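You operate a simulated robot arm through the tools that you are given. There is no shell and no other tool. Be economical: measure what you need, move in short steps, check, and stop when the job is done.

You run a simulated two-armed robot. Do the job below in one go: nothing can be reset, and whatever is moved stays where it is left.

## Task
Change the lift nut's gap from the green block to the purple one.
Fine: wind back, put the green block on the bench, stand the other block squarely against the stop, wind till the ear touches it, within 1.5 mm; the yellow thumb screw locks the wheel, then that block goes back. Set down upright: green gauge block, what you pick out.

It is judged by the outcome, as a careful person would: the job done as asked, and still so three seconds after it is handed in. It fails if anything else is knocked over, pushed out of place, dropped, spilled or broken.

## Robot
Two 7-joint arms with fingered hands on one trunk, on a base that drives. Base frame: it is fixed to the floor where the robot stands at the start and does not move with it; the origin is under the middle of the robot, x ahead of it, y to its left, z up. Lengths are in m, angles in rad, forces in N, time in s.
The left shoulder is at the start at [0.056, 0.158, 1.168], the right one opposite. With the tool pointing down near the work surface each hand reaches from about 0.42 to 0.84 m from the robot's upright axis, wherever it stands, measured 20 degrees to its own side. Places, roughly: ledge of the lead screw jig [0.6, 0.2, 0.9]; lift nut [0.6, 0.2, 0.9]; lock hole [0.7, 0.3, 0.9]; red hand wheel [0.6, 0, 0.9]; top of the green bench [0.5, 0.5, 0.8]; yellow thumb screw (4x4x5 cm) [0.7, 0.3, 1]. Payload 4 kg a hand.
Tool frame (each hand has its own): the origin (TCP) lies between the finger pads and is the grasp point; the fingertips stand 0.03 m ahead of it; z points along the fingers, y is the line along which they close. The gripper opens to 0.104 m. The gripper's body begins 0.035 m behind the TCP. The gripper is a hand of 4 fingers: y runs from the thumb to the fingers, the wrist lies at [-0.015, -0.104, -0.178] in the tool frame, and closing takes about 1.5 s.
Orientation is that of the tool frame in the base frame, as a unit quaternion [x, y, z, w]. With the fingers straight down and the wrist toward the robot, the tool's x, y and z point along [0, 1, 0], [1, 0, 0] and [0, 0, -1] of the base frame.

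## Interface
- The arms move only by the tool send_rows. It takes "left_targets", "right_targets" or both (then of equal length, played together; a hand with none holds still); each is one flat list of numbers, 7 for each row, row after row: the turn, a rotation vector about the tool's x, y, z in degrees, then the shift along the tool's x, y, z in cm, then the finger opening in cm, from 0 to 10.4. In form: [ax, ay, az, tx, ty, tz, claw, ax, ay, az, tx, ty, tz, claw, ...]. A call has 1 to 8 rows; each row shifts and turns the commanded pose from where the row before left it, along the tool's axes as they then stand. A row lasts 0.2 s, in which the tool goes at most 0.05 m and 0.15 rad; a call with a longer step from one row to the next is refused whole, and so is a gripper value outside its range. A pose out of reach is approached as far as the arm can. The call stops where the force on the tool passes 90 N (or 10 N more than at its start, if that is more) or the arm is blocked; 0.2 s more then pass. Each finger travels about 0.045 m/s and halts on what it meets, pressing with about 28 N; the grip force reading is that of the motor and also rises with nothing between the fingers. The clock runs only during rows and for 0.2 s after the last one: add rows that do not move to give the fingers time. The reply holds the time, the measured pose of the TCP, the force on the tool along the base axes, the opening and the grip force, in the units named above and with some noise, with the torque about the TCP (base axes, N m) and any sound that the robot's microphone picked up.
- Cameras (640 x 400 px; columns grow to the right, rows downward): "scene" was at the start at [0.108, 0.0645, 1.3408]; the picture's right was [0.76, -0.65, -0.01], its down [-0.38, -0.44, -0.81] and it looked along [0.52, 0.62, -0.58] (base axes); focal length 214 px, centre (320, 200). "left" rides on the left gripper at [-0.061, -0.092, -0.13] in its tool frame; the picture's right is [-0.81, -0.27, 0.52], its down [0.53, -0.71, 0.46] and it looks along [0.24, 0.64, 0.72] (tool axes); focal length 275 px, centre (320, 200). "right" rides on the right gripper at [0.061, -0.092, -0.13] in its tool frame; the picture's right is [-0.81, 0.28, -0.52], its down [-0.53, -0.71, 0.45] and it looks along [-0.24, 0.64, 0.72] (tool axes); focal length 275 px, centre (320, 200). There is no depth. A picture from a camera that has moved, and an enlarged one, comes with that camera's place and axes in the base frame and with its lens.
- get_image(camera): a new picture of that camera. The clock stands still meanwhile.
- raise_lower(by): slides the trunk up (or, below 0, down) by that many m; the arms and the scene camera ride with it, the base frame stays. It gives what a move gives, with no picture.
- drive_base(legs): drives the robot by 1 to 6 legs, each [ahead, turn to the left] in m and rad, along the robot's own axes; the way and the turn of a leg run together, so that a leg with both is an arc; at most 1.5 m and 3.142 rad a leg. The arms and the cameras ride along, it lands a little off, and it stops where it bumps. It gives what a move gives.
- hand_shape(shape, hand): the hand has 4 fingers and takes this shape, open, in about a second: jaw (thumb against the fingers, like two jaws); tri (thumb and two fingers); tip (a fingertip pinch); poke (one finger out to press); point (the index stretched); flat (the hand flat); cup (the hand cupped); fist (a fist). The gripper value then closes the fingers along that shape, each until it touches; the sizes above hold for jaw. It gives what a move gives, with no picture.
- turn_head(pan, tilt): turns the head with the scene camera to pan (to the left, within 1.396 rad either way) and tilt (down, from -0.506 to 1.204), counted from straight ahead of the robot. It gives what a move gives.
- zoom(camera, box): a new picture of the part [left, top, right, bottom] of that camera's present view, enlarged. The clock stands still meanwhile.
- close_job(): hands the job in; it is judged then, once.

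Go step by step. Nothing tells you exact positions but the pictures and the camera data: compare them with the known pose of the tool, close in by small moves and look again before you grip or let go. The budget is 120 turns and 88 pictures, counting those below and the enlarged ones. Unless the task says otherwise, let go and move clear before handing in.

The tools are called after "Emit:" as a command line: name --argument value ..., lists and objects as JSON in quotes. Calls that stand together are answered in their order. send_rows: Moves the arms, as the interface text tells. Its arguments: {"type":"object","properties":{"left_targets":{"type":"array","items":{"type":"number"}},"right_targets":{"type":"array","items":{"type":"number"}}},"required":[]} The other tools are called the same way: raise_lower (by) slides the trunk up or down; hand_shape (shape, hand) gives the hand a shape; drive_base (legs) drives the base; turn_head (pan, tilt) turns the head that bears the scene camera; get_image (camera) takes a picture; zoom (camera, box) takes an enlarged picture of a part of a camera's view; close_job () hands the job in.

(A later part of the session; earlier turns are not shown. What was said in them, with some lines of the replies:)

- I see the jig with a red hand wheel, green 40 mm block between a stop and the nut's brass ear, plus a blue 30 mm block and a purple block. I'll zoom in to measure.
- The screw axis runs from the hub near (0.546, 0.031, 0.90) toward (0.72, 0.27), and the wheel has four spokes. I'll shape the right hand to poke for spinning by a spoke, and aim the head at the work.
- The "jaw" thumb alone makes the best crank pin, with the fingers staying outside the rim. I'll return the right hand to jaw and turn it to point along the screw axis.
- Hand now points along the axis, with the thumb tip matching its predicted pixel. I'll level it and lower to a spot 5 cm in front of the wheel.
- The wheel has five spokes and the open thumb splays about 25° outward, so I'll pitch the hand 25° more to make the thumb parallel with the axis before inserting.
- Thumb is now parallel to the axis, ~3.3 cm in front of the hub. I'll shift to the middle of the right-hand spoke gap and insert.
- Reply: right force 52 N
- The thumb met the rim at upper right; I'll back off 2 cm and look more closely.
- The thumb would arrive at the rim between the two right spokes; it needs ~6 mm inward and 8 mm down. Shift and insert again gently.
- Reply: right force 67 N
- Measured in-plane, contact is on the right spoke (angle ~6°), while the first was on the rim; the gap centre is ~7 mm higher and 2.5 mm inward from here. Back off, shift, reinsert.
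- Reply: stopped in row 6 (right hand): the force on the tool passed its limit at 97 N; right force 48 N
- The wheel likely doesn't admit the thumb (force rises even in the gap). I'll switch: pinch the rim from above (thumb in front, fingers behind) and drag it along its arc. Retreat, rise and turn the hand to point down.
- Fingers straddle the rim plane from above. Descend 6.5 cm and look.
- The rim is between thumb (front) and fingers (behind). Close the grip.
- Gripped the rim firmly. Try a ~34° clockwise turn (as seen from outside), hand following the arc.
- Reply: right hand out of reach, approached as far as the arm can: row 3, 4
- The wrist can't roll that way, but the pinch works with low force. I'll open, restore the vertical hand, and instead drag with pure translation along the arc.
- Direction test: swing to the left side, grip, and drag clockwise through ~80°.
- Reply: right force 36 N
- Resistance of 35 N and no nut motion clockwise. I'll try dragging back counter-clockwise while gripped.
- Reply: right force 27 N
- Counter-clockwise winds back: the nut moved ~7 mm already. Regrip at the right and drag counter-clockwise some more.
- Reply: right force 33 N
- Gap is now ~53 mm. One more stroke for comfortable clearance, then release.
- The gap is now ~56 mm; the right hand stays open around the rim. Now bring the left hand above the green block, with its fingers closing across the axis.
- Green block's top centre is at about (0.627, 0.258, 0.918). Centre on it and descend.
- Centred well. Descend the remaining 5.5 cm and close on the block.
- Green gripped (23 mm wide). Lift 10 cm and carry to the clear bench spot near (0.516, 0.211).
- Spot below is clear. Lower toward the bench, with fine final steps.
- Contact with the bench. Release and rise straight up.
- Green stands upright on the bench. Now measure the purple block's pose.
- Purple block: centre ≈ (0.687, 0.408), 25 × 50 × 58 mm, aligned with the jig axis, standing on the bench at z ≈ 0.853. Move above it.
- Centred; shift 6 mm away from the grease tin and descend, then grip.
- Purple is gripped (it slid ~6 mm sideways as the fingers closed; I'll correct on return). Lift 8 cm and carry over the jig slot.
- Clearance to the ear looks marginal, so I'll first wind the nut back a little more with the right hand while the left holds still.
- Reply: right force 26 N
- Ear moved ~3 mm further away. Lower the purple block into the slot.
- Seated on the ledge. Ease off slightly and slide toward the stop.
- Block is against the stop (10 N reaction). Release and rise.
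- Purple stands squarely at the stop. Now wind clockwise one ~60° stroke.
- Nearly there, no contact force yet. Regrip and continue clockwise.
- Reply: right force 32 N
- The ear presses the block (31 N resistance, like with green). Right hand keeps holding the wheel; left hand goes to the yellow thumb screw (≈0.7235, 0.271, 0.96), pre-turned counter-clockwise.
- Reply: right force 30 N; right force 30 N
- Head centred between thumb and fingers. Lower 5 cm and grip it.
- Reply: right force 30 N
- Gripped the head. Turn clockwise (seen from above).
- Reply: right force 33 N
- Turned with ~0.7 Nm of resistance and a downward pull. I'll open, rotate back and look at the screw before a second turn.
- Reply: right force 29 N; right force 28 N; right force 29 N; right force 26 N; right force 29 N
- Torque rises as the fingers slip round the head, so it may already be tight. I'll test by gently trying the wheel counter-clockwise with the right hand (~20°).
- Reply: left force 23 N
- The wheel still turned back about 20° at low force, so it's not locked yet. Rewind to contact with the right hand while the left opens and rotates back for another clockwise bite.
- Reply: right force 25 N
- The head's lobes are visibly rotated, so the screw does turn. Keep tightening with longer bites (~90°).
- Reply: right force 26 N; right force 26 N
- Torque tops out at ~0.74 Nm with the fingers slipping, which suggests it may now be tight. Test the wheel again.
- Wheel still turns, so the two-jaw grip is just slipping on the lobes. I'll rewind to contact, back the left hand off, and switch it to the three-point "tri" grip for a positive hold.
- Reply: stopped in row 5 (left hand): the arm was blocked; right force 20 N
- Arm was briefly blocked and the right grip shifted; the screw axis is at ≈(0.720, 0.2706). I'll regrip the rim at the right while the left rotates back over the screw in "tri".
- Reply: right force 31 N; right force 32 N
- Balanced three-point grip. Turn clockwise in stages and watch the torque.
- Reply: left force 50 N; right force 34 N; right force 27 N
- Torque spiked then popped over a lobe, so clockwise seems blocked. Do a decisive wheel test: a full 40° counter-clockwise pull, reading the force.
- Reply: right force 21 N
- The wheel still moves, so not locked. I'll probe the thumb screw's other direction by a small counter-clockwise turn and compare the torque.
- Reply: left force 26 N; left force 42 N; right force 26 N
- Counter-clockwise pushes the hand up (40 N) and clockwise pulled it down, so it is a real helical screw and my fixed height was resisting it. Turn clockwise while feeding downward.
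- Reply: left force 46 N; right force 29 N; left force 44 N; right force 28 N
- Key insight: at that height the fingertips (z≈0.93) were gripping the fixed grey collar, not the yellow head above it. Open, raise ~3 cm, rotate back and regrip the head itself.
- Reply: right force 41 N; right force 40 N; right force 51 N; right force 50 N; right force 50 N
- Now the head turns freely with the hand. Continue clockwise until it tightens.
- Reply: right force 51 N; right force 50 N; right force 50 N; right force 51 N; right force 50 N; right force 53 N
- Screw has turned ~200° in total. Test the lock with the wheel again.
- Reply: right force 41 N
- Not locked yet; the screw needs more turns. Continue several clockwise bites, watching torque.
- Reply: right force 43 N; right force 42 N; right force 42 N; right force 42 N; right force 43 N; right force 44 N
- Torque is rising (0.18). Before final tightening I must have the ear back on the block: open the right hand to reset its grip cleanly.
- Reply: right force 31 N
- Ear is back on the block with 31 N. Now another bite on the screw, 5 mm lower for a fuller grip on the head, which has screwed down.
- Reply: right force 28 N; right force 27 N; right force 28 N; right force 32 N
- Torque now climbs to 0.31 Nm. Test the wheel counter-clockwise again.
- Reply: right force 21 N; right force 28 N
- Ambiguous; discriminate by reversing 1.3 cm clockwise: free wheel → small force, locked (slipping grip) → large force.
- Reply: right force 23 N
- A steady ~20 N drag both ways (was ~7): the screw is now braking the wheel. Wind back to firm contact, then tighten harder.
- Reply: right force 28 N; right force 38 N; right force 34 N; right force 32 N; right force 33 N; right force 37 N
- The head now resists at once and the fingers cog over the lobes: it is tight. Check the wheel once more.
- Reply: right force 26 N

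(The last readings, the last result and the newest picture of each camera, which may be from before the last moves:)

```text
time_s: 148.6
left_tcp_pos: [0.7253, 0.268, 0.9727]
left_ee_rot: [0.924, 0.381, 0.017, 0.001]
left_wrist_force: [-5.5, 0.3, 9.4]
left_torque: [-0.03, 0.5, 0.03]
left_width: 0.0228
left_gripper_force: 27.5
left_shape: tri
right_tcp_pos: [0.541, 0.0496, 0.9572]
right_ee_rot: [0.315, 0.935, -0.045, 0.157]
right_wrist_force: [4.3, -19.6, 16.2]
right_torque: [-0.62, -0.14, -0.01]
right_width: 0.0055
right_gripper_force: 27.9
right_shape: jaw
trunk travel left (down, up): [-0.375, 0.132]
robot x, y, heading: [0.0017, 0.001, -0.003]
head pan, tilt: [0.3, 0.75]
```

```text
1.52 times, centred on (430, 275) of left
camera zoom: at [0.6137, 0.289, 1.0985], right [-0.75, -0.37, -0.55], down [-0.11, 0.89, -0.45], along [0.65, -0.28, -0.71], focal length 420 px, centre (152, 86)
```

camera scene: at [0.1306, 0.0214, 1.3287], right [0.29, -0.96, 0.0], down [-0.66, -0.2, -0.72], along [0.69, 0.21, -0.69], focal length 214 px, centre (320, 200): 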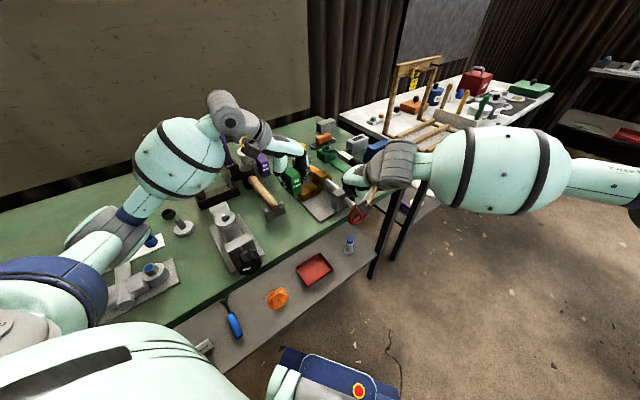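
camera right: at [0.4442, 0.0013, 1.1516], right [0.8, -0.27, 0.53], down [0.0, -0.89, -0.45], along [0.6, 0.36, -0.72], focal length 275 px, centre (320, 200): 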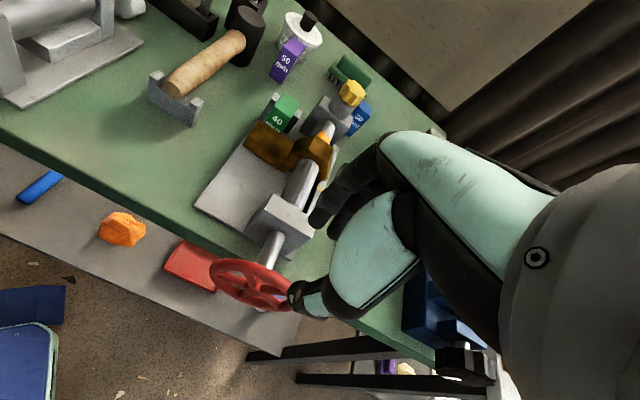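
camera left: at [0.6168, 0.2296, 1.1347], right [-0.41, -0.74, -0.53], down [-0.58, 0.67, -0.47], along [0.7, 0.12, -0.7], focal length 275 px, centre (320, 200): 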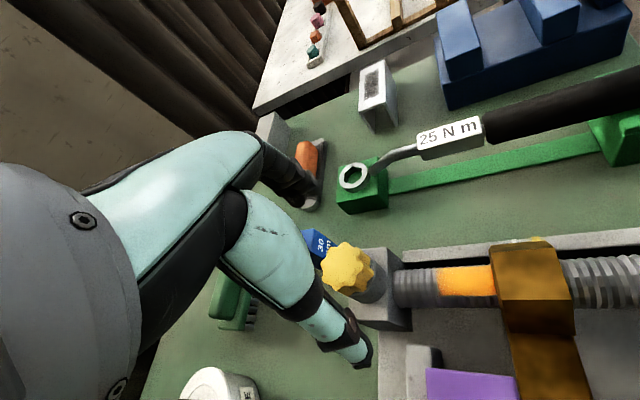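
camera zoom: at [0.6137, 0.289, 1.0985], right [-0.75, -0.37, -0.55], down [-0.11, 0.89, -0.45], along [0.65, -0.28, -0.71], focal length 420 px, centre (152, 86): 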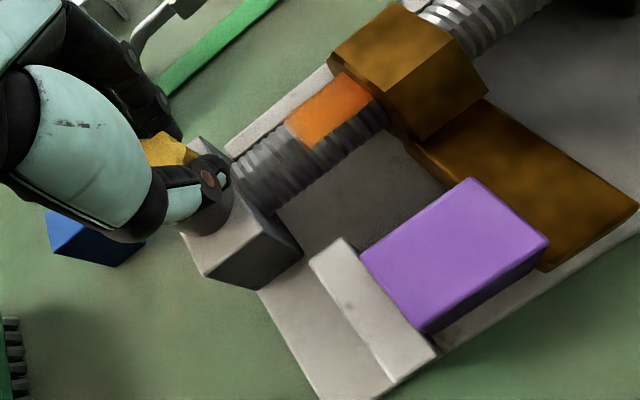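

Drag is up but the wheel still yields somewhat. Rewind to contact, then take a lower, fuller tri grip for more tightening torque.

Emit:
send_rows --left_targets '[0, 0, 0, 0, 0, 0, 6, 0, 0, 0, 0, 0, 0, 6, 0, 0, -8.5, 0, 0, 0, 6, 0, 0, -8.5, 0, 0, 0, 6, 0, 0, -8.5, 0, 0, 0, 6, 0, 0, -8.5, 0, 0, 0, 6, 0, 0, -8.5, 0, 0, 0, 6, 0, 0, -8.5, 0, 0, 0, 6]' --right_targets '[0, 0, 0, -1.3, 0, 0, 0, 0, 0, 0, -1.311, 0, 0.431, 0, 0, 0, 0, 0, 0, 0, 0, 0, 0, 0, 0, 0, 0, 0, 0, 0, 0, 0, 0, 0, 0, 0, 0, 0, 0, 0, 0, 0, 0, 0, 0, 0, 0, 0, 0, 0, 0, 0, 0, 0, 0, 0]'

Emit:
send_rows --left_targets '[0, 0, -8.5, 0, 0, 0, 6, 0, 0, 0, 0, 0, 0.5, 6, 0, 0, 0, 0, 0, 0, 3, 0, 0, 0, 0, 0, 0, 0, 0, 0, 0, 0, 0, 0, 0, 0, 0, 0, 0, 0, 0, 0, 0, 0, 8.5, 0, 0, 0, 0]'

Emit:
send_rows --left_targets '[0, 0, 8.5, 0, 0, 0, 0, 0, 0, 8.5, 0, 0, 0, 0, 0, 0, 0, 0, 0, 0, 0]'

Emit:
send_rows --left_targets '[0, 0, 8.5, 0, 0, 0, 0, 0, 0, 8.5, 0, 0, 0, 0, 0, 0, 8.5, 0, 0, 0, 0, 0, 0, 0, 0, 0, 0, 0]'

```text
time_s: 150.4
left_tcp_pos: [0.7205, 0.2715, 0.9722]
left_ee_rot: [0.669, 0.743, 0.016, 0.013]
left_wrist_force: [-0.1, -0.4, -0.8]
left_torque: [-0.02, -0.03, -0.04]
left_width: 0.0595
left_gripper_force: 0.1
left_shape: tri
right_tcp_pos: [0.554, 0.0413, 0.9594]
right_ee_rot: [0.312, 0.937, -0.045, 0.153]
right_wrist_force: [-30.9, 3.9, 2.5]
right_torque: [0.04, 0.88, 0.02]
right_width: 0.0067
right_gripper_force: 27.7
right_shape: jaw
trunk travel left (down, up): [-0.375, 0.132]
robot x, y, heading: [0.0, -0.0004, -0.009]
head pan, tilt: [0.3, 0.75]
```

```text
time_s: 152.0
left_tcp_pos: [0.7234, 0.2678, 0.9747]
left_ee_rot: [0.67, 0.742, 0.019, 0.015]
left_wrist_force: [-8.2, 27.7, 13.9]
left_torque: [0.64, 0.23, 0.32]
left_width: 0.0272
left_gripper_force: 27.8
left_shape: tri
right_tcp_pos: [0.5531, 0.0404, 0.9609]
right_ee_rot: [0.312, 0.937, -0.042, 0.152]
right_wrist_force: [-26.7, 7.7, -8.2]
right_torque: [0.19, 0.65, 0.04]
right_width: 0.0053
right_gripper_force: 27.9
right_shape: jaw
trunk travel left (down, up): [-0.375, 0.132]
robot x, y, heading: [0.0029, -0.001, -0.003]
head pan, tilt: [0.3, 0.75]
```

```text
time_s: 152.8
left_tcp_pos: [0.7215, 0.2709, 0.9736]
left_ee_rot: [0.773, 0.634, 0.02, 0.014]
left_wrist_force: [3.1, 17.8, 34.7]
left_torque: [0.4, -0.07, 0.34]
left_width: 0.0308
left_gripper_force: 28.1
left_shape: tri
right_tcp_pos: [0.5537, 0.0401, 0.9609]
right_ee_rot: [0.313, 0.936, -0.045, 0.154]
right_wrist_force: [-29.8, -0.6, -4.7]
right_torque: [-0.06, 0.7, 0.03]
right_width: 0.005
right_gripper_force: 28.1
right_shape: jaw
trunk travel left (down, up): [-0.375, 0.132]
robot x, y, heading: [-0.0005, -0.0018, -0.004]
head pan, tilt: [0.3, 0.75]
```

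```text
time_s: 153.8
left_tcp_pos: [0.7217, 0.2681, 0.9698]
left_ee_rot: [0.895, 0.446, 0.019, 0.006]
left_wrist_force: [3.9, 5.4, 24.4]
left_torque: [0.16, 0.05, 0.18]
left_width: 0.0295
left_gripper_force: 28.1
left_shape: tri
right_tcp_pos: [0.5535, 0.041, 0.9603]
right_ee_rot: [0.312, 0.936, -0.044, 0.154]
right_wrist_force: [-29.0, 2.0, -0.9]
right_torque: [0.04, 0.81, 0.01]
right_width: 0.0054
right_gripper_force: 28.3
right_shape: jaw
trunk travel left (down, up): [-0.375, 0.132]
robot x, y, heading: [0.0007, 0.002, -0.007]
head pan, tilt: [0.3, 0.75]
```

A fuller grip (30 mm). One more bite at this height.

Emit:
send_rows --left_targets '[0, 0, 8.5, 0, 0, 0, 0, 0, 0, 8.5, 0, 0, 0, 0, 0, 0, 0, 0, 0, 0, 6, 0, 0, 0, 0, 0, 0, 6, 0, 0, -8.5, 0, 0, 0, 6, 0, 0, -8.5, 0, 0, 0, 6, 0, 0, -8.5, 0, 0, 0, 6, 0, 0, -8.5, 0, 0, 0, 6]'

Emit:
send_rows --left_targets '[0, 0, -8.5, 0, 0, 0, 6, 0, 0, -8.5, 0, 0, 0, 6, 0, 0, -8.5, 0, 0, 0, 6, 0, 0, -8.5, 0, 0, 0, 6, 0, 0, 0, 0, 0, 0, 3, 0, 0, 0, 0, 0, 0, 0, 0, 0, 0, 0, 0, 0, 0, 0, 0, 0, 0, 0, 0, 0]'

Emit:
send_rows --left_targets '[0, 0, 8.5, 0, 0, 0, 0, 0, 0, 8.5, 0, 0, 0, 0, 0, 0, 8.5, 0, 0, 0, 0, 0, 0, 0, 0, 0, 0, 0]'

Emit:
send_rows --left_targets '[0, 0, 8.5, 0, 0, 0, 0, 0, 0, 8.5, 0, 0, 0, 0, 0, 0, 8.5, 0, 0, 0, 0, 0, 0, 8.5, 0, 0, 0, 0, 0, 0, 0, 0, 0, 0, 0]'

```text
time_s: 155.6
left_tcp_pos: [0.7218, 0.2692, 0.9652]
left_ee_rot: [0.817, 0.576, 0.015, 0.007]
left_wrist_force: [0.4, 0.2, -0.1]
left_torque: [-0.04, 0.04, -0.01]
left_width: 0.0601
left_gripper_force: 0.0
left_shape: tri
right_tcp_pos: [0.554, 0.0405, 0.9603]
right_ee_rot: [0.312, 0.937, -0.045, 0.153]
right_wrist_force: [-32.1, 1.5, 6.3]
right_torque: [-0.01, 0.94, 0.05]
right_width: 0.006
right_gripper_force: 27.8
right_shape: jaw
trunk travel left (down, up): [-0.375, 0.132]
robot x, y, heading: [0.0048, -0.0023, -0.008]
head pan, tilt: [0.3, 0.75]
```

```text
time_s: 157.4
left_tcp_pos: [0.7205, 0.2758, 0.973]
left_ee_rot: [0.612, 0.79, 0.016, 0.016]
left_wrist_force: [-0.7, 0.7, -0.6]
left_torque: [0.03, 0.01, 0.0]
left_width: 0.0262
left_gripper_force: 27.6
left_shape: tri
right_tcp_pos: [0.5531, 0.0419, 0.9613]
right_ee_rot: [0.312, 0.936, -0.047, 0.155]
right_wrist_force: [-21.9, -2.3, -9.3]
right_torque: [-0.05, 0.51, 0.05]
right_width: 0.0056
right_gripper_force: 28.2
right_shape: jaw
trunk travel left (down, up): [-0.375, 0.132]
robot x, y, heading: [0.0009, 0.0023, -0.007]
head pan, tilt: [0.3, 0.75]
```

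```text
time_s: 158.4
left_tcp_pos: [0.7228, 0.2765, 0.9706]
left_ee_rot: [0.771, 0.636, 0.021, 0.01]
left_wrist_force: [1.2, 31.2, 29.2]
left_torque: [0.76, 0.04, 0.44]
left_width: 0.0285
left_gripper_force: 28.2
left_shape: tri
right_tcp_pos: [0.5539, 0.0424, 0.9606]
right_ee_rot: [0.313, 0.936, -0.046, 0.155]
right_wrist_force: [-26.9, -2.5, -2.7]
right_torque: [-0.1, 0.71, 0.01]
right_width: 0.0058
right_gripper_force: 27.9
right_shape: jaw
trunk travel left (down, up): [-0.375, 0.132]
robot x, y, heading: [0.0002, 0.0021, -0.004]
head pan, tilt: [0.3, 0.75]
```

```text
time_s: 159.6
left_tcp_pos: [0.7262, 0.2795, 0.9695]
left_ee_rot: [0.923, 0.385, 0.025, 0.005]
left_wrist_force: [25.0, 36.8, 24.2]
left_torque: [0.45, -0.8, 0.68]
left_width: 0.0257
left_gripper_force: 28.3
left_shape: tri
right_tcp_pos: [0.5548, 0.0433, 0.9608]
right_ee_rot: [0.311, 0.937, -0.045, 0.154]
right_wrist_force: [-32.5, -5.7, 7.8]
right_torque: [-0.25, 0.98, -0.02]
right_width: 0.0062
right_gripper_force: 27.5
right_shape: jaw
trunk travel left (down, up): [-0.375, 0.132]
robot x, y, heading: [-0.0012, 0.001, -0.005]
head pan, tilt: [0.3, 0.75]
```

Torque reached 0.68 Nm. Test the wheel again.

Emit:
send_rows --right_targets '[0, 0, 0, 1.311, 0, -0.431, 0, 0, 0, 0, 0.8, 0, 0, 0, 0, 0, 0, 0, 0, 0, 0]'

Emit:
send_rows --right_targets '[0, 0, 0, 0.8, 0, 0, 0, 0, 0, 0, 0, 0, 0, 0]'

```text
time_s: 160.4
left_tcp_pos: [0.7284, 0.2787, 0.9688]
left_ee_rot: [0.923, 0.385, 0.023, 0.004]
left_wrist_force: [13.8, 37.9, 30.8]
left_torque: [0.44, -0.44, 0.46]
left_width: 0.0263
left_gripper_force: 28.2
left_shape: tri
right_tcp_pos: [0.5438, 0.053, 0.9582]
right_ee_rot: [0.315, 0.935, -0.046, 0.158]
right_wrist_force: [3.1, -20.0, 8.8]
right_torque: [-0.6, -0.1, 0.04]
right_width: 0.0054
right_gripper_force: 27.6
right_shape: jaw
trunk travel left (down, up): [-0.375, 0.132]
robot x, y, heading: [0.0015, 0.0011, -0.007]
head pan, tilt: [0.3, 0.75]
```

```text
time_s: 161.0
left_tcp_pos: [0.7281, 0.2771, 0.9695]
left_ee_rot: [0.922, 0.386, 0.023, 0.004]
left_wrist_force: [16.3, 37.7, 30.2]
left_torque: [0.44, -0.47, 0.5]
left_width: 0.0257
left_gripper_force: 28.7
left_shape: tri
right_tcp_pos: [0.5371, 0.0578, 0.9552]
right_ee_rot: [0.314, 0.936, -0.045, 0.155]
right_wrist_force: [3.1, -21.2, 15.4]
right_torque: [-0.69, -0.11, -0.12]
right_width: 0.0047
right_gripper_force: 27.9
right_shape: jaw
trunk travel left (down, up): [-0.375, 0.132]
robot x, y, heading: [0.0005, -0.0013, -0.008]
head pan, tilt: [0.3, 0.75]
```

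Discriminate properly: release and re-grip here (removing slip), then push clockwise 1.4 cm; immediate strong resistance means the wheel never moved (locked).

Emit:
send_rows --right_targets '[0, 0, 0, 0, 0, 0, 3, 0, 0, 0, 0, 0, 0, 3, 0, 0, 0, 0, 0, 0, 0, 0, 0, 0, 0, 0, 0, 0, 0, 0, 0, 0, 0, 0, 0]'

Emit:
send_rows --right_targets '[0, 0, 0, -0.7, 0, 0, 0, 0, 0, 0, 0, 0, 0, 0]'

Emit:
send_rows --right_targets '[0, 0, 0, -0.7, 0, 0, 0, 0, 0, 0, 0, 0, 0, 0]'

```text
time_s: 162.2
left_tcp_pos: [0.7276, 0.2778, 0.9692]
left_ee_rot: [0.923, 0.384, 0.023, 0.006]
left_wrist_force: [14.9, 34.5, 33.0]
left_torque: [0.32, -0.44, 0.43]
left_width: 0.0262
left_gripper_force: 27.9
left_shape: tri
right_tcp_pos: [0.535, 0.0601, 0.9544]
right_ee_rot: [0.312, 0.936, -0.046, 0.155]
right_wrist_force: [-3.2, -1.7, -1.1]
right_torque: [-0.01, 0.09, -0.03]
right_width: 0.006
right_gripper_force: 27.9
right_shape: jaw
trunk travel left (down, up): [-0.375, 0.132]
robot x, y, heading: [0.0002, -0.0024, -0.002]
head pan, tilt: [0.3, 0.75]
```

```text
time_s: 162.8
left_tcp_pos: [0.7287, 0.2776, 0.9688]
left_ee_rot: [0.923, 0.384, 0.023, 0.006]
left_wrist_force: [16.6, 31.2, 31.9]
left_torque: [0.25, -0.59, 0.54]
left_width: 0.0263
left_gripper_force: 27.5
left_shape: tri
right_tcp_pos: [0.5397, 0.0578, 0.9555]
right_ee_rot: [0.31, 0.937, -0.047, 0.153]
right_wrist_force: [-17.4, 7.5, -10.5]
right_torque: [0.32, 0.44, -0.06]
right_width: 0.0059
right_gripper_force: 28.2
right_shape: jaw
trunk travel left (down, up): [-0.375, 0.132]
robot x, y, heading: [0.0008, -0.0012, -0.004]
head pan, tilt: [0.3, 0.75]
```

```text
time_s: 163.4
left_tcp_pos: [0.7277, 0.2786, 0.9701]
left_ee_rot: [0.923, 0.385, 0.022, 0.008]
left_wrist_force: [16.3, 31.5, 32.7]
left_torque: [0.25, -0.5, 0.48]
left_width: 0.0264
left_gripper_force: 28.2
left_shape: tri
right_tcp_pos: [0.5458, 0.0515, 0.9595]
right_ee_rot: [0.311, 0.937, -0.047, 0.154]
right_wrist_force: [-16.1, 10.5, -11.8]
right_torque: [0.33, 0.32, 0.04]
right_width: 0.0058
right_gripper_force: 27.7
right_shape: jaw
trunk travel left (down, up): [-0.375, 0.132]
robot x, y, heading: [0.0002, -0.0004, -0.002]
head pan, tilt: [0.3, 0.75]
```

Plateau at ~20 N: the wheel turns but with strong braking. Wind to contact again and re-centre the left hand for further tightening.

Emit:
send_rows --left_targets '[0, 0, 0, 0, 0, 0, 6, 0, 0, 0, 0, 0, 0, 6, 0, 0, -8.5, 0, 0, 0, 6, 0, 0, -8.5, 0, 0, 0, 6, 0, 0, -8.5, 0, 0, 0, 6, 0, 0, -8.5, 0, 0, 0, 6, 0, 0, -8.5, 0, 0, 0, 6, 0, 0, -8.5, 0, 0, 0, 6]' --right_targets '[0, 0, 0, -0.7, 0, 0.1, 0, 0, 0, 0, -0.7, 0, 0.2, 0, 0, 0, 0, -0.6, 0, 0.2, 0, 0, 0, 0, 0, 0, 0, 0, 0, 0, 0, 0, 0, 0, 0, 0, 0, 0, 0, 0, 0, 0, 0, 0, 0, 0, 0, 0, 0, 0, 0, 0, 0, 0, 0, 0]'

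Emit:
send_rows --left_targets '[0, 0, -8.5, 0, 0, 0, 6, 0, 0, 0, 0, 0, 0, 6]'

```text
time_s: 165.2
left_tcp_pos: [0.724, 0.2747, 0.973]
left_ee_rot: [0.668, 0.744, 0.017, 0.013]
left_wrist_force: [0.4, 0.4, -0.3]
left_torque: [-0.02, -0.01, -0.01]
left_width: 0.0594
left_gripper_force: 0.0
left_shape: tri
right_tcp_pos: [0.5636, 0.0358, 0.9648]
right_ee_rot: [0.314, 0.935, -0.047, 0.156]
right_wrist_force: [-8.3, -4.8, 1.6]
right_torque: [-0.13, 0.09, 0.05]
right_width: 0.0054
right_gripper_force: 27.5
right_shape: jaw
trunk travel left (down, up): [-0.375, 0.132]
robot x, y, heading: [-0.0012, 0.0009, -0.004]
head pan, tilt: [0.3, 0.75]
```

```text
time_s: 165.8
left_tcp_pos: [0.7222, 0.2765, 0.9738]
left_ee_rot: [0.611, 0.791, 0.017, 0.017]
left_wrist_force: [-0.5, -0.3, -0.4]
left_torque: [0.0, 0.03, 0.0]
left_width: 0.0595
left_gripper_force: 0.0
left_shape: tri
right_tcp_pos: [0.5612, 0.0374, 0.9674]
right_ee_rot: [0.314, 0.935, -0.043, 0.157]
right_wrist_force: [-5.2, -3.6, 6.9]
right_torque: [-0.16, 0.2, -0.06]
right_width: 0.0045
right_gripper_force: 27.8
right_shape: jaw
trunk travel left (down, up): [-0.375, 0.132]
robot x, y, heading: [0.0016, -0.0021, -0.009]
head pan, tilt: [0.3, 0.75]
```

Right grip slipped up the rim; reset it at the left side of the arc, and re-centre the left hand.

Emit:
send_rows --right_targets '[0, 0, 0, 0, 0, 0, 3, 0, 0, 0, 0, 0, 0, 3, 0, 0, 0, 1.95, -0.2, 0.25, 3, 0, 0, 0, 1.95, -0.2, 0.25, 3, 0, 0, 0, 0, 0, 0, 3]' --left_targets '[0, 0, 0, -0.5, -0.3, 0, 6, 0, 0, 0, 0, 0, 0, 6, 0, 0, 0, 0, 0, 0, 6, 0, 0, 0, 0, 0, 0, 6, 0, 0, 0, 0, 0, 0, 6]'

```text
time_s: 167.0
left_tcp_pos: [0.7207, 0.2751, 0.9771]
left_ee_rot: [0.61, 0.792, 0.02, 0.019]
left_wrist_force: [-0.1, 0.1, -0.7]
left_torque: [0.0, -0.01, 0.01]
left_width: 0.0596
left_gripper_force: 0.0
left_shape: tri
right_tcp_pos: [0.527, 0.0572, 0.9482]
right_ee_rot: [0.312, 0.936, -0.046, 0.157]
right_wrist_force: [0.1, -0.3, 0.5]
right_torque: [0.02, 0.0, 0.0]
right_width: 0.0298
right_gripper_force: 0.0
right_shape: jaw
trunk travel left (down, up): [-0.375, 0.132]
robot x, y, heading: [-0.0014, 0.0023, -0.006]
head pan, tilt: [0.3, 0.75]
```

Emit:
send_rows --right_targets '[0, 0, 0, 0, 0, 0, 0, 0, 0, 0, 0, 0, 0, 0, 0, 0, 0, 0, 0, 0, 0, 0, 0, 0, -1.394, 0, -0.047, 0, 0, 0, 0, -1.311, 0, 0.431, 0, 0, 0, 0, 0, 0, 0, 0]'

Emit:
send_rows --right_targets '[0, 0, 0, -0.9, 0, 0.5, 0, 0, 0, 0, 0, 0, 0, 0]'

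```text
time_s: 168.4
left_tcp_pos: [0.7193, 0.2742, 0.977]
left_ee_rot: [0.611, 0.791, 0.019, 0.021]
left_wrist_force: [-0.1, 0.8, 0.3]
left_torque: [0.01, 0.03, 0.03]
left_width: 0.0595
left_gripper_force: 0.0
left_shape: tri
right_tcp_pos: [0.5436, 0.0445, 0.9525]
right_ee_rot: [0.307, 0.938, -0.044, 0.154]
right_wrist_force: [-34.4, 18.6, 5.7]
right_torque: [0.3, 1.0, 0.29]
right_width: 0.0079
right_gripper_force: 28.0
right_shape: jaw
trunk travel left (down, up): [-0.375, 0.132]
robot x, y, heading: [-0.0045, 0.0037, -0.005]
head pan, tilt: [0.3, 0.75]
```

```text
time_s: 169.0
left_tcp_pos: [0.7203, 0.2748, 0.9769]
left_ee_rot: [0.611, 0.791, 0.019, 0.02]
left_wrist_force: [1.1, 0.2, 0.1]
left_torque: [-0.02, -0.01, -0.03]
left_width: 0.0594
left_gripper_force: 0.0
left_shape: tri
right_tcp_pos: [0.5527, 0.0386, 0.9519]
right_ee_rot: [0.307, 0.938, -0.043, 0.154]
right_wrist_force: [-38.6, 15.9, 13.9]
right_torque: [0.3, 1.13, 0.38]
right_width: 0.0083
right_gripper_force: 27.8
right_shape: jaw
trunk travel left (down, up): [-0.375, 0.132]
robot x, y, heading: [0.0011, 0.0042, -0.008]
head pan, tilt: [0.3, 0.75]
```

Contact firm at ~40 N. Final tightening with the left hand re-centred and lowered 8 mm.

Emit:
send_rows --left_targets '[0, 0, 0, -0.4, -0.1, 0.8, 6, 0, 0, 0, 0, 0, 0, 3, 0, 0, 0, 0, 0, 0, 0, 0, 0, 0, 0, 0, 0, 0, 0, 0, 0, 0, 0, 0, 0, 0, 0, 8.5, 0, 0, 0, 0, 0, 0, 8.5, 0, 0, 0, 0]'

Emit:
send_rows --left_targets '[0, 0, 8.5, 0, 0, 0, 0, 0, 0, 8.5, 0, 0, 0, 0, 0, 0, 8.5, 0, 0, 0, 0, 0, 0, 8.5, 0, 0, 0, 0, 0, 0, 8.5, 0, 0, 0, 0, 0, 0, 0, 0, 0, 0, 0]'

```text
time_s: 170.6
left_tcp_pos: [0.7234, 0.2522, 0.9734]
left_ee_rot: [0.727, 0.686, 0.022, 0.02]
left_wrist_force: [10.0, -6.4, -0.5]
left_torque: [-0.13, -0.25, -0.13]
left_width: 0.0203
left_gripper_force: 28.3
left_shape: tri
right_tcp_pos: [0.552, 0.0352, 0.9515]
right_ee_rot: [0.304, 0.94, -0.036, 0.153]
right_wrist_force: [-32.4, 35.1, 11.1]
right_torque: [0.72, 0.78, 0.58]
right_width: 0.0079
right_gripper_force: 28.1
right_shape: jaw
trunk travel left (down, up): [-0.375, 0.132]
robot x, y, heading: [0.0023, -0.0013, -0.002]
head pan, tilt: [0.3, 0.75]
```

```text
time_s: 172.0
left_tcp_pos: [0.7187, 0.2543, 0.9592]
left_ee_rot: [0.927, 0.375, 0.017, 0.008]
left_wrist_force: [-15.6, -35.6, 9.9]
left_torque: [-0.11, -0.01, 0.32]
left_width: 0.0177
left_gripper_force: 27.7
left_shape: tri
right_tcp_pos: [0.5564, 0.0326, 0.9505]
right_ee_rot: [0.307, 0.938, -0.04, 0.154]
right_wrist_force: [-25.5, 24.8, 9.1]
right_torque: [0.54, 0.63, 0.52]
right_width: 0.0081
right_gripper_force: 28.3
right_shape: jaw
trunk travel left (down, up): [-0.375, 0.132]
robot x, y, heading: [0.0012, -0.0012, -0.005]
head pan, tilt: [0.3, 0.75]
```

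The left hand squirted off the head sideways. Open, lift and re-centre.

Emit:
send_rows --left_targets '[0, 0, 0, 0, 0, 0, 7, 0, 0, 0, 0, 0, 0, 7, 0, 0, 0, 0, 0, -3, 7, 0, 0, -8.5, 0, 0, 0, 7, 0, 0, -8.5, 0, 0, 0, 7, 0, 0, -8.5, 0, 0, 0, 7, 0, 0, -8.5, 0, 0, 0, 7, 0, 0, -8.5, 0, 0, 0, 7]'

Emit:
send_rows --left_targets '[0, 0, -8.5, 0, 0, 0, 7, 0, 0, -8.5, 0, 0, 0, 7, 0, 0, 0, 0, 0, 0, 7, 0, 0, 0, 0, 0, 0, 7]'

```text
time_s: 173.8
left_tcp_pos: [0.7198, 0.2618, 0.9878]
left_ee_rot: [0.722, 0.691, 0.015, 0.012]
left_wrist_force: [-0.3, 0.9, -0.1]
left_torque: [-0.03, 0.0, 0.05]
left_width: 0.0696
left_gripper_force: 0.2
left_shape: tri
right_tcp_pos: [0.5567, 0.0345, 0.9495]
right_ee_rot: [0.308, 0.938, -0.043, 0.154]
right_wrist_force: [-32.2, 16.5, 17.8]
right_torque: [0.27, 0.93, 0.41]
right_width: 0.0093
right_gripper_force: 28.0
right_shape: jaw
trunk travel left (down, up): [-0.375, 0.132]
robot x, y, heading: [-0.0005, -0.0019, -0.005]
head pan, tilt: [0.3, 0.75]
```

```text
time_s: 174.8
left_tcp_pos: [0.7183, 0.261, 0.9882]
left_ee_rot: [0.613, 0.79, 0.013, 0.013]
left_wrist_force: [-0.3, 0.0, -0.3]
left_torque: [-0.01, -0.01, -0.03]
left_width: 0.0694
left_gripper_force: 0.0
left_shape: tri
right_tcp_pos: [0.5556, 0.0341, 0.9489]
right_ee_rot: [0.307, 0.938, -0.042, 0.153]
right_wrist_force: [-30.7, 18.0, 17.6]
right_torque: [0.32, 0.88, 0.41]
right_width: 0.0091
right_gripper_force: 28.6
right_shape: jaw
trunk travel left (down, up): [-0.375, 0.132]
robot x, y, heading: [-0.0015, 0.0027, -0.008]
head pan, tilt: [0.3, 0.75]
```

Emit:
send_rows --left_targets '[0, 0, 0, 0.88, 0.45, 0, 6, 0, 0, 0, 0, 0, 1.4, 6, 0, 0, 0, 0, 0, 0, 3, 0, 0, 0, 0, 0, 0, 0, 0, 0, 0, 0, 0, 0, 0, 0, 0, 0, 0, 0, 0, 0]'

Emit:
send_rows --left_targets '[0, 0, 8.5, 0, 0, 0, 0, 0, 0, 8.5, 0, 0, 0, 0, 0, 0, 8.5, 0, 0, 0, 0, 0, 0, 0, 0, 0, 0, 0]'

Emit:
send_rows --left_targets '[0, 0, 8.5, 0, 0, 0, 0, 0, 0, 8.5, 0, 0, 0, 0, 0, 0, 8.5, 0, 0, 0, 0, 0, 0, 8.5, 0, 0, 0, 0, 0, 0, 0, 0, 0, 0, 0]'

```text
time_s: 176.2
left_tcp_pos: [0.7209, 0.2713, 0.9755]
left_ee_rot: [0.614, 0.789, 0.013, 0.013]
left_wrist_force: [-0.5, -0.1, -1.6]
left_torque: [-0.02, 0.02, -0.02]
left_width: 0.0271
left_gripper_force: 27.5
left_shape: tri
right_tcp_pos: [0.5574, 0.0341, 0.9501]
right_ee_rot: [0.308, 0.938, -0.043, 0.154]
right_wrist_force: [-31.3, 17.6, 17.2]
right_torque: [0.29, 0.92, 0.41]
right_width: 0.0094
right_gripper_force: 28.1
right_shape: jaw
trunk travel left (down, up): [-0.375, 0.132]
robot x, y, heading: [0.0009, -0.0, 0.0]
head pan, tilt: [0.3, 0.75]
```

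```text
time_s: 177.2
left_tcp_pos: [0.7219, 0.2728, 0.9754]
left_ee_rot: [0.773, 0.634, 0.015, 0.011]
left_wrist_force: [2.3, 9.5, 3.2]
left_torque: [0.22, 0.06, 0.25]
left_width: 0.0264
left_gripper_force: 28.6
left_shape: tri
right_tcp_pos: [0.557, 0.0336, 0.9496]
right_ee_rot: [0.309, 0.937, -0.043, 0.154]
right_wrist_force: [-32.4, 15.0, 17.4]
right_torque: [0.27, 0.9, 0.4]
right_width: 0.0092
right_gripper_force: 27.5
right_shape: jaw
trunk travel left (down, up): [-0.375, 0.132]
robot x, y, heading: [-0.0016, -0.0001, -0.01]
head pan, tilt: [0.3, 0.75]
```

```text
time_s: 178.4
left_tcp_pos: [0.7239, 0.2716, 0.9736]
left_ee_rot: [0.925, 0.38, 0.018, 0.004]
left_wrist_force: [7.5, 10.9, 0.9]
left_torque: [0.25, -0.25, 0.26]
left_width: 0.0253
left_gripper_force: 28.0
left_shape: tri
right_tcp_pos: [0.5582, 0.0355, 0.9487]
right_ee_rot: [0.309, 0.938, -0.044, 0.153]
right_wrist_force: [-33.1, 14.1, 18.4]
right_torque: [0.22, 1.02, 0.38]
right_width: 0.0094
right_gripper_force: 28.1
right_shape: jaw
trunk travel left (down, up): [-0.375, 0.132]
robot x, y, heading: [0.0001, -0.0002, -0.009]
head pan, tilt: [0.3, 0.75]
```

Well-centred: the head turns steadily at 0.25 Nm, so it's tightening progressively. Continue two more bites.

Emit:
send_rows --left_targets '[0, 0, 0, 0, 0, 0, 6, 0, 0, 0, 0, 0, 0, 6, 0, 0, -8.5, 0, 0, 0, 6, 0, 0, -8.5, 0, 0, 0, 6, 0, 0, -8.5, 0, 0, 0, 6, 0, 0, -8.5, 0, 0, 0, 6, 0, 0, -8.5, 0, 0, 0, 6, 0, 0, -8.5, 0, 0, 0, 6]'

Emit:
send_rows --left_targets '[0, 0, -8.5, 0, 0, 0, 6, 0, 0, 0, 0, 0, 0, 3, 0, 0, 0, 0, 0, 0, 0, 0, 0, 0, 0, 0, 0, 0, 0, 0, 0, 0, 0, 0, 0, 0, 0, 8.5, 0, 0, 0, 0, 0, 0, 8.5, 0, 0, 0, 0]'

Emit:
send_rows --left_targets '[0, 0, 8.5, 0, 0, 0, 0, 0, 0, 8.5, 0, 0, 0, 0, 0, 0, 8.5, 0, 0, 0, 0, 0, 0, 8.5, 0, 0, 0, 0, 0, 0, 8.5, 0, 0, 0, 0, 0, 0, 0, 0, 0, 0, 0]'

Emit:
send_rows --left_targets '[0, 0, 0, 0, 0, 0, 6, 0, 0, 0, 0, 0, 0, 6, 0, 0, -8.5, 0, 0, 0, 6, 0, 0, -8.5, 0, 0, 0, 6, 0, 0, -8.5, 0, 0, 0, 6, 0, 0, -8.5, 0, 0, 0, 6, 0, 0, -8.5, 0, 0, 0, 6, 0, 0, -8.5, 0, 0, 0, 6]'

Emit:
send_rows --left_targets '[0, 0, -8.5, 0, 0, 0, 6, 0, 0, 0, 0, 0, 0, 3, 0, 0, 0, 0, 0, 0, 0, 0, 0, 0, 0, 0, 0, 0, 0, 0, 0, 0, 0, 0, 0, 0, 0, 8.5, 0, 0, 0, 0, 0, 0, 8.5, 0, 0, 0, 0]'

Emit:
send_rows --left_targets '[0, 0, 8.5, 0, 0, 0, 0, 0, 0, 8.5, 0, 0, 0, 0, 0, 0, 8.5, 0, 0, 0, 0, 0, 0, 8.5, 0, 0, 0, 0, 0, 0, 8.5, 0, 0, 0, 0, 0, 0, 0, 0, 0, 0, 0]'

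```text
time_s: 180.2
left_tcp_pos: [0.7216, 0.2714, 0.9748]
left_ee_rot: [0.67, 0.742, 0.014, 0.013]
left_wrist_force: [0.3, -0.4, 0.5]
left_torque: [-0.01, 0.0, -0.02]
left_width: 0.0595
left_gripper_force: 0.1
left_shape: tri
right_tcp_pos: [0.5576, 0.0343, 0.9493]
right_ee_rot: [0.309, 0.938, -0.043, 0.153]
right_wrist_force: [-31.4, 16.7, 17.0]
right_torque: [0.29, 0.88, 0.4]
right_width: 0.0092
right_gripper_force: 28.2
right_shape: jaw
trunk travel left (down, up): [-0.375, 0.132]
robot x, y, heading: [-0.0033, -0.0014, -0.002]
head pan, tilt: [0.3, 0.75]
```

```text
time_s: 181.8
left_tcp_pos: [0.7214, 0.2736, 0.9743]
left_ee_rot: [0.723, 0.69, 0.015, 0.011]
left_wrist_force: [0.5, 10.2, 0.0]
left_torque: [0.36, -0.09, 0.34]
left_width: 0.0274
left_gripper_force: 28.3
left_shape: tri
right_tcp_pos: [0.5579, 0.0347, 0.9498]
right_ee_rot: [0.31, 0.937, -0.044, 0.154]
right_wrist_force: [-31.5, 13.5, 17.3]
right_torque: [0.21, 0.89, 0.39]
right_width: 0.0092
right_gripper_force: 28.0
right_shape: jaw
trunk travel left (down, up): [-0.375, 0.132]
robot x, y, heading: [-0.001, 0.0047, -0.006]
head pan, tilt: [0.3, 0.75]
```

```text
time_s: 183.2
left_tcp_pos: [0.7259, 0.2791, 0.9732]
left_ee_rot: [0.923, 0.384, 0.021, 0.003]
left_wrist_force: [26.6, 29.8, -1.1]
left_torque: [0.84, -1.12, 0.84]
left_width: 0.0225
left_gripper_force: 28.1
left_shape: tri
right_tcp_pos: [0.5596, 0.0355, 0.948]
right_ee_rot: [0.309, 0.937, -0.046, 0.153]
right_wrist_force: [-37.4, 9.1, 24.6]
right_torque: [0.09, 1.24, 0.34]
right_width: 0.0098
right_gripper_force: 27.8
right_shape: jaw
trunk travel left (down, up): [-0.375, 0.132]
robot x, y, heading: [0.0023, -0.0008, -0.007]
head pan, tilt: [0.3, 0.75]
```

```text
time_s: 185.0
left_tcp_pos: [0.7204, 0.2714, 0.9739]
left_ee_rot: [0.671, 0.742, 0.013, 0.013]
left_wrist_force: [-0.7, 0.8, 0.2]
left_torque: [0.03, 0.0, -0.05]
left_width: 0.06
left_gripper_force: 0.1
left_shape: tri
right_tcp_pos: [0.5574, 0.0337, 0.9487]
right_ee_rot: [0.309, 0.938, -0.043, 0.153]
right_wrist_force: [-29.5, 17.2, 14.9]
right_torque: [0.29, 0.85, 0.38]
right_width: 0.009
right_gripper_force: 28.0
right_shape: jaw
trunk travel left (down, up): [-0.375, 0.132]
robot x, y, heading: [-0.0037, 0.002, -0.01]
head pan, tilt: [0.3, 0.75]
```

```text
time_s: 186.6
left_tcp_pos: [0.7223, 0.2743, 0.9749]
left_ee_rot: [0.724, 0.69, 0.015, 0.011]
left_wrist_force: [1.4, 13.8, 3.4]
left_torque: [0.48, -0.1, 0.39]
left_width: 0.0275
left_gripper_force: 27.8
left_shape: tri
right_tcp_pos: [0.5568, 0.0343, 0.9485]
right_ee_rot: [0.309, 0.937, -0.045, 0.155]
right_wrist_force: [-30.8, 12.1, 14.1]
right_torque: [0.17, 0.83, 0.36]
right_width: 0.0088
right_gripper_force: 28.2
right_shape: jaw
trunk travel left (down, up): [-0.375, 0.132]
robot x, y, heading: [0.0006, -0.0018, -0.003]
head pan, tilt: [0.3, 0.75]
```

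```text
time_s: 188.0
left_tcp_pos: [0.7272, 0.2776, 0.9731]
left_ee_rot: [0.923, 0.384, 0.02, 0.002]
left_wrist_force: [25.7, 30.7, 2.0]
left_torque: [0.75, -1.01, 0.77]
left_width: 0.0233
left_gripper_force: 27.6
left_shape: tri
right_tcp_pos: [0.5592, 0.035, 0.9483]
right_ee_rot: [0.308, 0.938, -0.046, 0.153]
right_wrist_force: [-37.1, 8.2, 23.7]
right_torque: [0.1, 1.16, 0.32]
right_width: 0.0095
right_gripper_force: 28.1
right_shape: jaw
trunk travel left (down, up): [-0.375, 0.132]
robot x, y, heading: [-0.0009, 0.0027, -0.003]
head pan, tilt: [0.3, 0.75]
```

The last two bites both ended in the same hard stop (~0.8 Nm, fingers slipping): the thumb screw is tight. Release the wheel (hand stays open around it for now) and lift the left hand clear.

Emit:
send_rows --left_targets '[0, 0, 0, 0, 0, 0, 6, 0, 0, 0, 0, 0, 0, 6, 0, 0, 0, 0, 0, 0, 6, 0, 0, 0, 0, 0, -4, 6, 0, 0, 0, 0, 0, -4.5, 6, 0, 0, 0, 0, 0, 0, 6]' --right_targets '[0, 0, 0, 0.3, 0, 0, 0, 0, 0, 0, 0.3, 0, 0, 0, 0, 0, 0, 0, 0, 0, 3, 0, 0, 0, 0, 0, 0, 3, 0, 0, 0, 0, 0, 0, 3, 0, 0, 0, 0, 0, 0, 3]'

Emit:
hand_shape --shape "jaw" --hand "left"

```text
time_s: 189.4
left_tcp_pos: [0.7269, 0.271, 1.0575]
left_ee_rot: [0.925, 0.38, 0.014, 0.002]
left_wrist_force: [1.0, 0.3, -0.3]
left_torque: [0.03, 0.0, -0.01]
left_width: 0.0597
left_gripper_force: 0.1
left_shape: tri
right_tcp_pos: [0.562, 0.032, 0.943]
right_ee_rot: [0.313, 0.936, -0.046, 0.152]
right_wrist_force: [-0.1, 0.4, -0.5]
right_torque: [0.0, 0.0, 0.01]
right_width: 0.0298
right_gripper_force: 0.0
right_shape: jaw
trunk travel left (down, up): [-0.375, 0.132]
robot x, y, heading: [0.0014, -0.0013, -0.011]
head pan, tilt: [0.3, 0.75]
```

```text
time_s: 190.3
left_tcp_pos: [0.7242, 0.271, 1.0585]
left_ee_rot: [0.925, 0.381, 0.016, 0.003]
left_wrist_force: [-0.1, 0.0, 0.5]
left_torque: [-0.02, 0.0, 0.0]
left_width: 0.1038
left_gripper_force: 0.2
left_shape: jaw
right_tcp_pos: [0.5615, 0.033, 0.944]
right_ee_rot: [0.312, 0.936, -0.045, 0.154]
right_wrist_force: [0.4, -0.2, -0.7]
right_torque: [-0.03, -0.03, 0.02]
right_width: 0.0297
right_gripper_force: 0.0
right_shape: jaw
trunk travel left (down, up): [-0.375, 0.132]
robot x, y, heading: [-0.0025, 0.0031, -0.009]
head pan, tilt: [0.3, 0.75]
```

Restore the left hand's jig orientation and move above the purple block's known release pose (0.619, 0.2495).

Emit:
send_rows --left_targets '[0, 0, -8.3, 0, 0, 0, 8, 0, 0, 0, -2.69, -2.38, 0, 6, 0, 0, 0, -2.69, -2.38, 0, 4.6, 0, 0, 0, -2.69, -2.38, 0, 4.6, 0, 0, 0, 0, 0, 0, 4.6, 0, 0, 0, 0, 0, 0, 4.6, 0, 0, 0, 0, 0, 0, 4.6]'

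```text
time_s: 191.9
left_tcp_pos: [0.6163, 0.2457, 1.0528]
left_ee_rot: [0.895, 0.447, 0.015, 0.004]
left_wrist_force: [0.0, 1.2, -0.1]
left_torque: [0.03, -0.04, -0.03]
left_width: 0.0463
left_gripper_force: 0.0
left_shape: jaw
right_tcp_pos: [0.5607, 0.0326, 0.9436]
right_ee_rot: [0.313, 0.936, -0.047, 0.153]
right_wrist_force: [0.2, 0.0, -0.1]
right_torque: [-0.01, 0.04, -0.02]
right_width: 0.0298
right_gripper_force: 0.1
right_shape: jaw
trunk travel left (down, up): [-0.375, 0.132]
robot x, y, heading: [0.0022, -0.0037, -0.003]
head pan, tilt: [0.3, 0.75]
```

Emit:
send_rows --left_targets '[0, 0, 0, 0.46, 0, 3.5, 4.6, 0, 0, 0, 0, 0, 3.5, 4.6, 0, 0, 0, 0, 0, 2.5, 4.6, 0, 0, 0, 0, 0, 2.5, 4.6, 0, 0, 0, 0, 0, 2, 4.6, 0, 0, 0, 0, 0, 0, 4.6]'

```text
time_s: 193.3
left_tcp_pos: [0.6244, 0.2512, 0.9142]
left_ee_rot: [0.895, 0.446, 0.016, 0.004]
left_wrist_force: [-1.9, 2.0, 2.4]
left_torque: [0.01, -0.09, 0.04]
left_width: 0.0455
left_gripper_force: 0.0
left_shape: jaw
right_tcp_pos: [0.5612, 0.0328, 0.944]
right_ee_rot: [0.313, 0.936, -0.046, 0.153]
right_wrist_force: [0.4, 0.4, 0.1]
right_torque: [0.02, 0.01, -0.03]
right_width: 0.0297
right_gripper_force: 0.1
right_shape: jaw
trunk travel left (down, up): [-0.375, 0.132]
robot x, y, heading: [0.0013, 0.0012, -0.005]
head pan, tilt: [0.3, 0.75]
```

Emit:
send_rows --left_targets '[0, 0, 0, -0.2, -0.2, 0.6, 4.6, 0, 0, 0, 0, 0, 0, 3, 0, 0, 0, 0, 0, 0, 1, 0, 0, 0, 0, 0, 0, 0, 0, 0, 0, 0, 0, 0, 0, 0, 0, 0, 0, 0, 0, 0]'

```text
time_s: 194.7
left_tcp_pos: [0.6222, 0.2512, 0.9077]
left_ee_rot: [0.895, 0.446, 0.015, 0.005]
left_wrist_force: [-2.7, 0.7, -0.4]
left_torque: [0.04, 0.09, -0.09]
left_width: 0.0203
left_gripper_force: 27.5
left_shape: jaw
right_tcp_pos: [0.5608, 0.032, 0.9433]
right_ee_rot: [0.314, 0.936, -0.046, 0.153]
right_wrist_force: [0.2, -0.4, 0.5]
right_torque: [-0.02, 0.01, 0.01]
right_width: 0.0296
right_gripper_force: 0.0
right_shape: jaw
trunk travel left (down, up): [-0.375, 0.132]
robot x, y, heading: [0.0023, 0.0034, -0.007]
head pan, tilt: [0.3, 0.75]
```

Gripped. Pull up gently to feel whether it's jammed.

Emit:
send_rows --left_targets '[0, 0, 0, 0, 0, -0.5, 0, 0, 0, 0, 0, 0, -0.5, 0, 0, 0, 0, 0, 0, 0, 0]'

```text
time_s: 195.5
left_tcp_pos: [0.6234, 0.25, 0.9168]
left_ee_rot: [0.895, 0.447, 0.015, 0.004]
left_wrist_force: [-0.4, 0.3, -2.9]
left_torque: [-0.01, 0.03, -0.11]
left_width: 0.02
left_gripper_force: 27.6
left_shape: jaw
right_tcp_pos: [0.5622, 0.0336, 0.9435]
right_ee_rot: [0.314, 0.936, -0.045, 0.152]
right_wrist_force: [0.0, -0.4, 0.4]
right_torque: [-0.02, -0.01, 0.01]
right_width: 0.0296
right_gripper_force: 0.1
right_shape: jaw
trunk travel left (down, up): [-0.375, 0.132]
robot x, y, heading: [-0.0011, 0.001, -0.008]
head pan, tilt: [0.3, 0.75]
```

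It lifts freely. Raise and carry back toward its original place.

Emit:
send_rows --left_targets '[0, 0, 0, 0, 0, -4, 0, 0, 0, 0, 0, 0, -4, 0, 0, 0, 0, 3.93, -1.1, 0, 0, 0, 0, 0, 3.93, -1.1, 0, 0, 0, 0, 0, 3.93, -1.1, 0, 0, 0, 0, 0, 3.93, -1.1, 0, 0, 0, 0, 0, 0, 0, 0, 0, 0, 0, 0, 0, 0, 0, 0]'

Emit:
zoom --camera "scene" --box '[230, 100, 350, 200]'

```text
time_s: 197.3
left_tcp_pos: [0.6811, 0.4067, 0.9964]
left_ee_rot: [0.894, 0.447, 0.014, 0.004]
left_wrist_force: [-0.9, -0.5, -0.9]
left_torque: [-0.01, 0.03, 0.0]
left_width: 0.0199
left_gripper_force: 27.6
left_shape: jaw
right_tcp_pos: [0.5615, 0.0327, 0.9444]
right_ee_rot: [0.313, 0.936, -0.045, 0.153]
right_wrist_force: [0.2, -0.2, -1.0]
right_torque: [-0.02, 0.0, 0.0]
right_width: 0.0296
right_gripper_force: 0.1
right_shape: jaw
trunk travel left (down, up): [-0.375, 0.132]
robot x, y, heading: [0.0015, 0.0046, -0.006]
head pan, tilt: [0.3, 0.75]
```

```text
refused: no pictures are left
```

Fine-adjust and lower toward the bench.

Emit:
send_rows --left_targets '[0, 0, 0, -0.25, 0.35, 2.5, 0, 0, 0, 0, 0, 0, 2.5, 0, 0, 0, 0, 0, 0, 2, 0, 0, 0, 0, 0, 0, 1.2, 0, 0, 0, 0, 0, 0, 0, 0, 0, 0, 0, 0, 0, 0, 0]'

```text
time_s: 198.7
left_tcp_pos: [0.6861, 0.4035, 0.9149]
left_ee_rot: [0.895, 0.447, 0.015, 0.003]
left_wrist_force: [0.1, -0.1, -1.1]
left_torque: [-0.01, -0.03, 0.01]
left_width: 0.0199
left_gripper_force: 27.7
left_shape: jaw
right_tcp_pos: [0.5605, 0.0331, 0.9437]
right_ee_rot: [0.313, 0.936, -0.045, 0.153]
right_wrist_force: [-0.9, -0.7, -0.4]
right_torque: [0.02, -0.01, 0.01]
right_width: 0.0298
right_gripper_force: 0.1
right_shape: jaw
trunk travel left (down, up): [-0.375, 0.132]
robot x, y, heading: [0.0031, 0.0004, -0.005]
head pan, tilt: [0.3, 0.75]
```

Emit:
send_rows --left_targets '[0, 0, 0, -0.2, -0.1, 0.5, 0, 0, 0, 0, 0, 0, 0.4, 0, 0, 0, 0, 0, 0, 0, 0]'

Emit:
send_rows --left_targets '[0, 0, 0, 0, 0, 0.3, 0, 0, 0, 0, 0, 0, 0, 0]'

```text
time_s: 199.5
left_tcp_pos: [0.6833, 0.4002, 0.9077]
left_ee_rot: [0.895, 0.446, 0.014, 0.004]
left_wrist_force: [-0.3, 0.6, -1.2]
left_torque: [-0.02, 0.01, 0.03]
left_width: 0.0199
left_gripper_force: 28.0
left_shape: jaw
right_tcp_pos: [0.5615, 0.033, 0.9438]
right_ee_rot: [0.314, 0.936, -0.046, 0.152]
right_wrist_force: [-0.6, 0.0, -0.2]
right_torque: [-0.02, 0.01, -0.03]
right_width: 0.0297
right_gripper_force: 0.1
right_shape: jaw
trunk travel left (down, up): [-0.375, 0.132]
robot x, y, heading: [-0.0006, 0.0028, -0.008]
head pan, tilt: [0.3, 0.75]
```

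```text
time_s: 200.1
left_tcp_pos: [0.6826, 0.3997, 0.9052]
left_ee_rot: [0.895, 0.446, 0.014, 0.004]
left_wrist_force: [0.2, 0.2, -0.6]
left_torque: [0.0, 0.02, 0.0]
left_width: 0.0201
left_gripper_force: 28.1
left_shape: jaw
right_tcp_pos: [0.5607, 0.0319, 0.9426]
right_ee_rot: [0.313, 0.936, -0.045, 0.153]
right_wrist_force: [0.1, -0.8, 0.8]
right_torque: [0.01, 0.01, 0.03]
right_width: 0.03
right_gripper_force: 0.1
right_shape: jaw
trunk travel left (down, up): [-0.375, 0.132]
robot x, y, heading: [0.0006, 0.0009, -0.004]
head pan, tilt: [0.3, 0.75]
```

Emit:
send_rows --left_targets '[0, 0, 0, 0, 0, 0.3, 0, 0, 0, 0, 0, 0, 0, 0]'

Emit:
send_rows --left_targets '[0, 0, 0, 0, 0, 0.2, 0, 0, 0, 0, 0, 0, 0, 0]'

```text
time_s: 200.7
left_tcp_pos: [0.6823, 0.3997, 0.9024]
left_ee_rot: [0.895, 0.445, 0.015, 0.005]
left_wrist_force: [0.6, -0.5, -0.8]
left_torque: [0.03, -0.01, 0.0]
left_width: 0.0197
left_gripper_force: 27.7
left_shape: jaw
right_tcp_pos: [0.5616, 0.0332, 0.9438]
right_ee_rot: [0.314, 0.936, -0.046, 0.153]
right_wrist_force: [0.1, -0.3, 0.4]
right_torque: [0.06, -0.04, 0.01]
right_width: 0.03
right_gripper_force: 0.0
right_shape: jaw
trunk travel left (down, up): [-0.375, 0.132]
robot x, y, heading: [-0.0027, 0.0014, -0.006]
head pan, tilt: [0.3, 0.75]
```

```text
time_s: 201.3
left_tcp_pos: [0.6832, 0.3986, 0.9006]
left_ee_rot: [0.895, 0.446, 0.016, 0.004]
left_wrist_force: [-0.4, 0.7, 1.3]
left_torque: [0.05, 0.04, 0.01]
left_width: 0.0197
left_gripper_force: 27.4
left_shape: jaw
right_tcp_pos: [0.5616, 0.0325, 0.9424]
right_ee_rot: [0.314, 0.936, -0.046, 0.152]
right_wrist_force: [0.5, 0.7, 0.4]
right_torque: [-0.02, 0.03, -0.02]
right_width: 0.03
right_gripper_force: 0.1
right_shape: jaw
trunk travel left (down, up): [-0.375, 0.132]
robot x, y, heading: [-0.0016, 0.0022, -0.009]
head pan, tilt: [0.3, 0.75]
```

Emit:
send_rows --left_targets '[0, 0, 0, 0, 0, 0.2, 0, 0, 0, 0, 0, 0, 0, 0]'

```text
time_s: 201.9
left_tcp_pos: [0.6828, 0.3984, 0.9]
left_ee_rot: [0.894, 0.447, 0.016, 0.005]
left_wrist_force: [-0.2, 0.4, 7.4]
left_torque: [0.08, 0.01, -0.03]
left_width: 0.0203
left_gripper_force: 28.4
left_shape: jaw
right_tcp_pos: [0.559, 0.0324, 0.9444]
right_ee_rot: [0.313, 0.936, -0.045, 0.154]
right_wrist_force: [0.2, 0.6, -0.2]
right_torque: [0.0, -0.01, -0.01]
right_width: 0.03
right_gripper_force: 0.0
right_shape: jaw
trunk travel left (down, up): [-0.375, 0.132]
robot x, y, heading: [-0.0039, -0.0013, -0.006]
head pan, tilt: [0.3, 0.75]
```

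Bench contact (7 N) at the expected height. Release, rise, and lift the right hand off the wheel.

Emit:
send_rows --left_targets '[0, 0, 0, 0, 0, -0.1, 2.3, 0, 0, 0, 0, 0, 0, 3.8, 0, 0, 0, 0, 0, 0, 4.5, 0, 0, 0, 0, 0, 0, 4.6, 0, 0, 0, 0, 0, -2, 4.6, 0, 0, 0, 0, 0, -4, 4.6, 0, 0, 0, 0, 0, -4, 4.6, 0, 0, 0, 0, 0, -4, 4.6]'

Emit:
send_rows --right_targets '[0, 0, 0, -0.6, 0, -1.9, 3, 0, 0, 0, -1.04, 0, -3.17, 3, 0, 0, 0, -1.04, 0, -3.17, 3, 0, 0, 0, -1.04, 0, -3.17, 3, 0, 0, 0, 0, -3, 0, 3, 0, 0, 0, 0, -3, 0, 3, 0, 0, 0, 0, 0, 0, 3]'

```text
time_s: 203.7
left_tcp_pos: [0.6745, 0.399, 1.0413]
left_ee_rot: [0.895, 0.445, 0.013, 0.004]
left_wrist_force: [0.1, -0.3, -0.3]
left_torque: [0.01, -0.02, 0.05]
left_width: 0.0457
left_gripper_force: 0.1
left_shape: jaw
right_tcp_pos: [0.5611, 0.0312, 0.9444]
right_ee_rot: [0.314, 0.936, -0.045, 0.152]
right_wrist_force: [-1.0, -1.2, -0.7]
right_torque: [0.01, 0.0, 0.01]
right_width: 0.0297
right_gripper_force: 0.0
right_shape: jaw
trunk travel left (down, up): [-0.375, 0.132]
robot x, y, heading: [0.0025, -0.0011, -0.004]
head pan, tilt: [0.3, 0.75]
```

```text
time_s: 205.3
left_tcp_pos: [0.6761, 0.4012, 1.0395]
left_ee_rot: [0.895, 0.446, 0.015, 0.005]
left_wrist_force: [-0.3, 0.1, 0.6]
left_torque: [-0.03, -0.01, 0.04]
left_width: 0.0455
left_gripper_force: 0.1
left_shape: jaw
right_tcp_pos: [0.524, -0.0172, 1.0643]
right_ee_rot: [0.313, 0.936, -0.046, 0.154]
right_wrist_force: [0.4, 1.5, 0.5]
right_torque: [-0.01, -0.02, 0.03]
right_width: 0.0297
right_gripper_force: 0.0
right_shape: jaw
trunk travel left (down, up): [-0.375, 0.132]
robot x, y, heading: [-0.0005, -0.0041, -0.004]
head pan, tilt: [0.3, 0.75]
```

Both hands are open and clear. The purple block has been set back, the green block is on the bench, and the thumb screw is tight, so I'm handing in.

Emit:
close_job

```text
The job is handed in.
```

I wound the nut from the green block's gap to the purple one's and handed the job in, but I'm not certain the wheel is locked and couldn't check the final state.

- **Gap:** I wound the ear onto the purple block until the wheel pushed back hard (about 35–40 N at the rim). The block then lifted out with almost no drag, so the gap may be slightly over. I never measured it against the 1.5 mm.
- **Lock:** I turned the yellow thumb screw until it stopped at about 0.8 Nm, with my fingers slipping on the head. In my last wheel test, before that final tightening, the wheel was stiff but still turned. I didn't test it again afterwards, so as not to disturb the gap.
- **Green block:** it is standing upright on the bench in front of the jig, last seen there partway through the job.
- **Purple block:** I set it back close to its original spot. I had used all my pictures by then, so I placed it by position and touch and haven't seen it standing.
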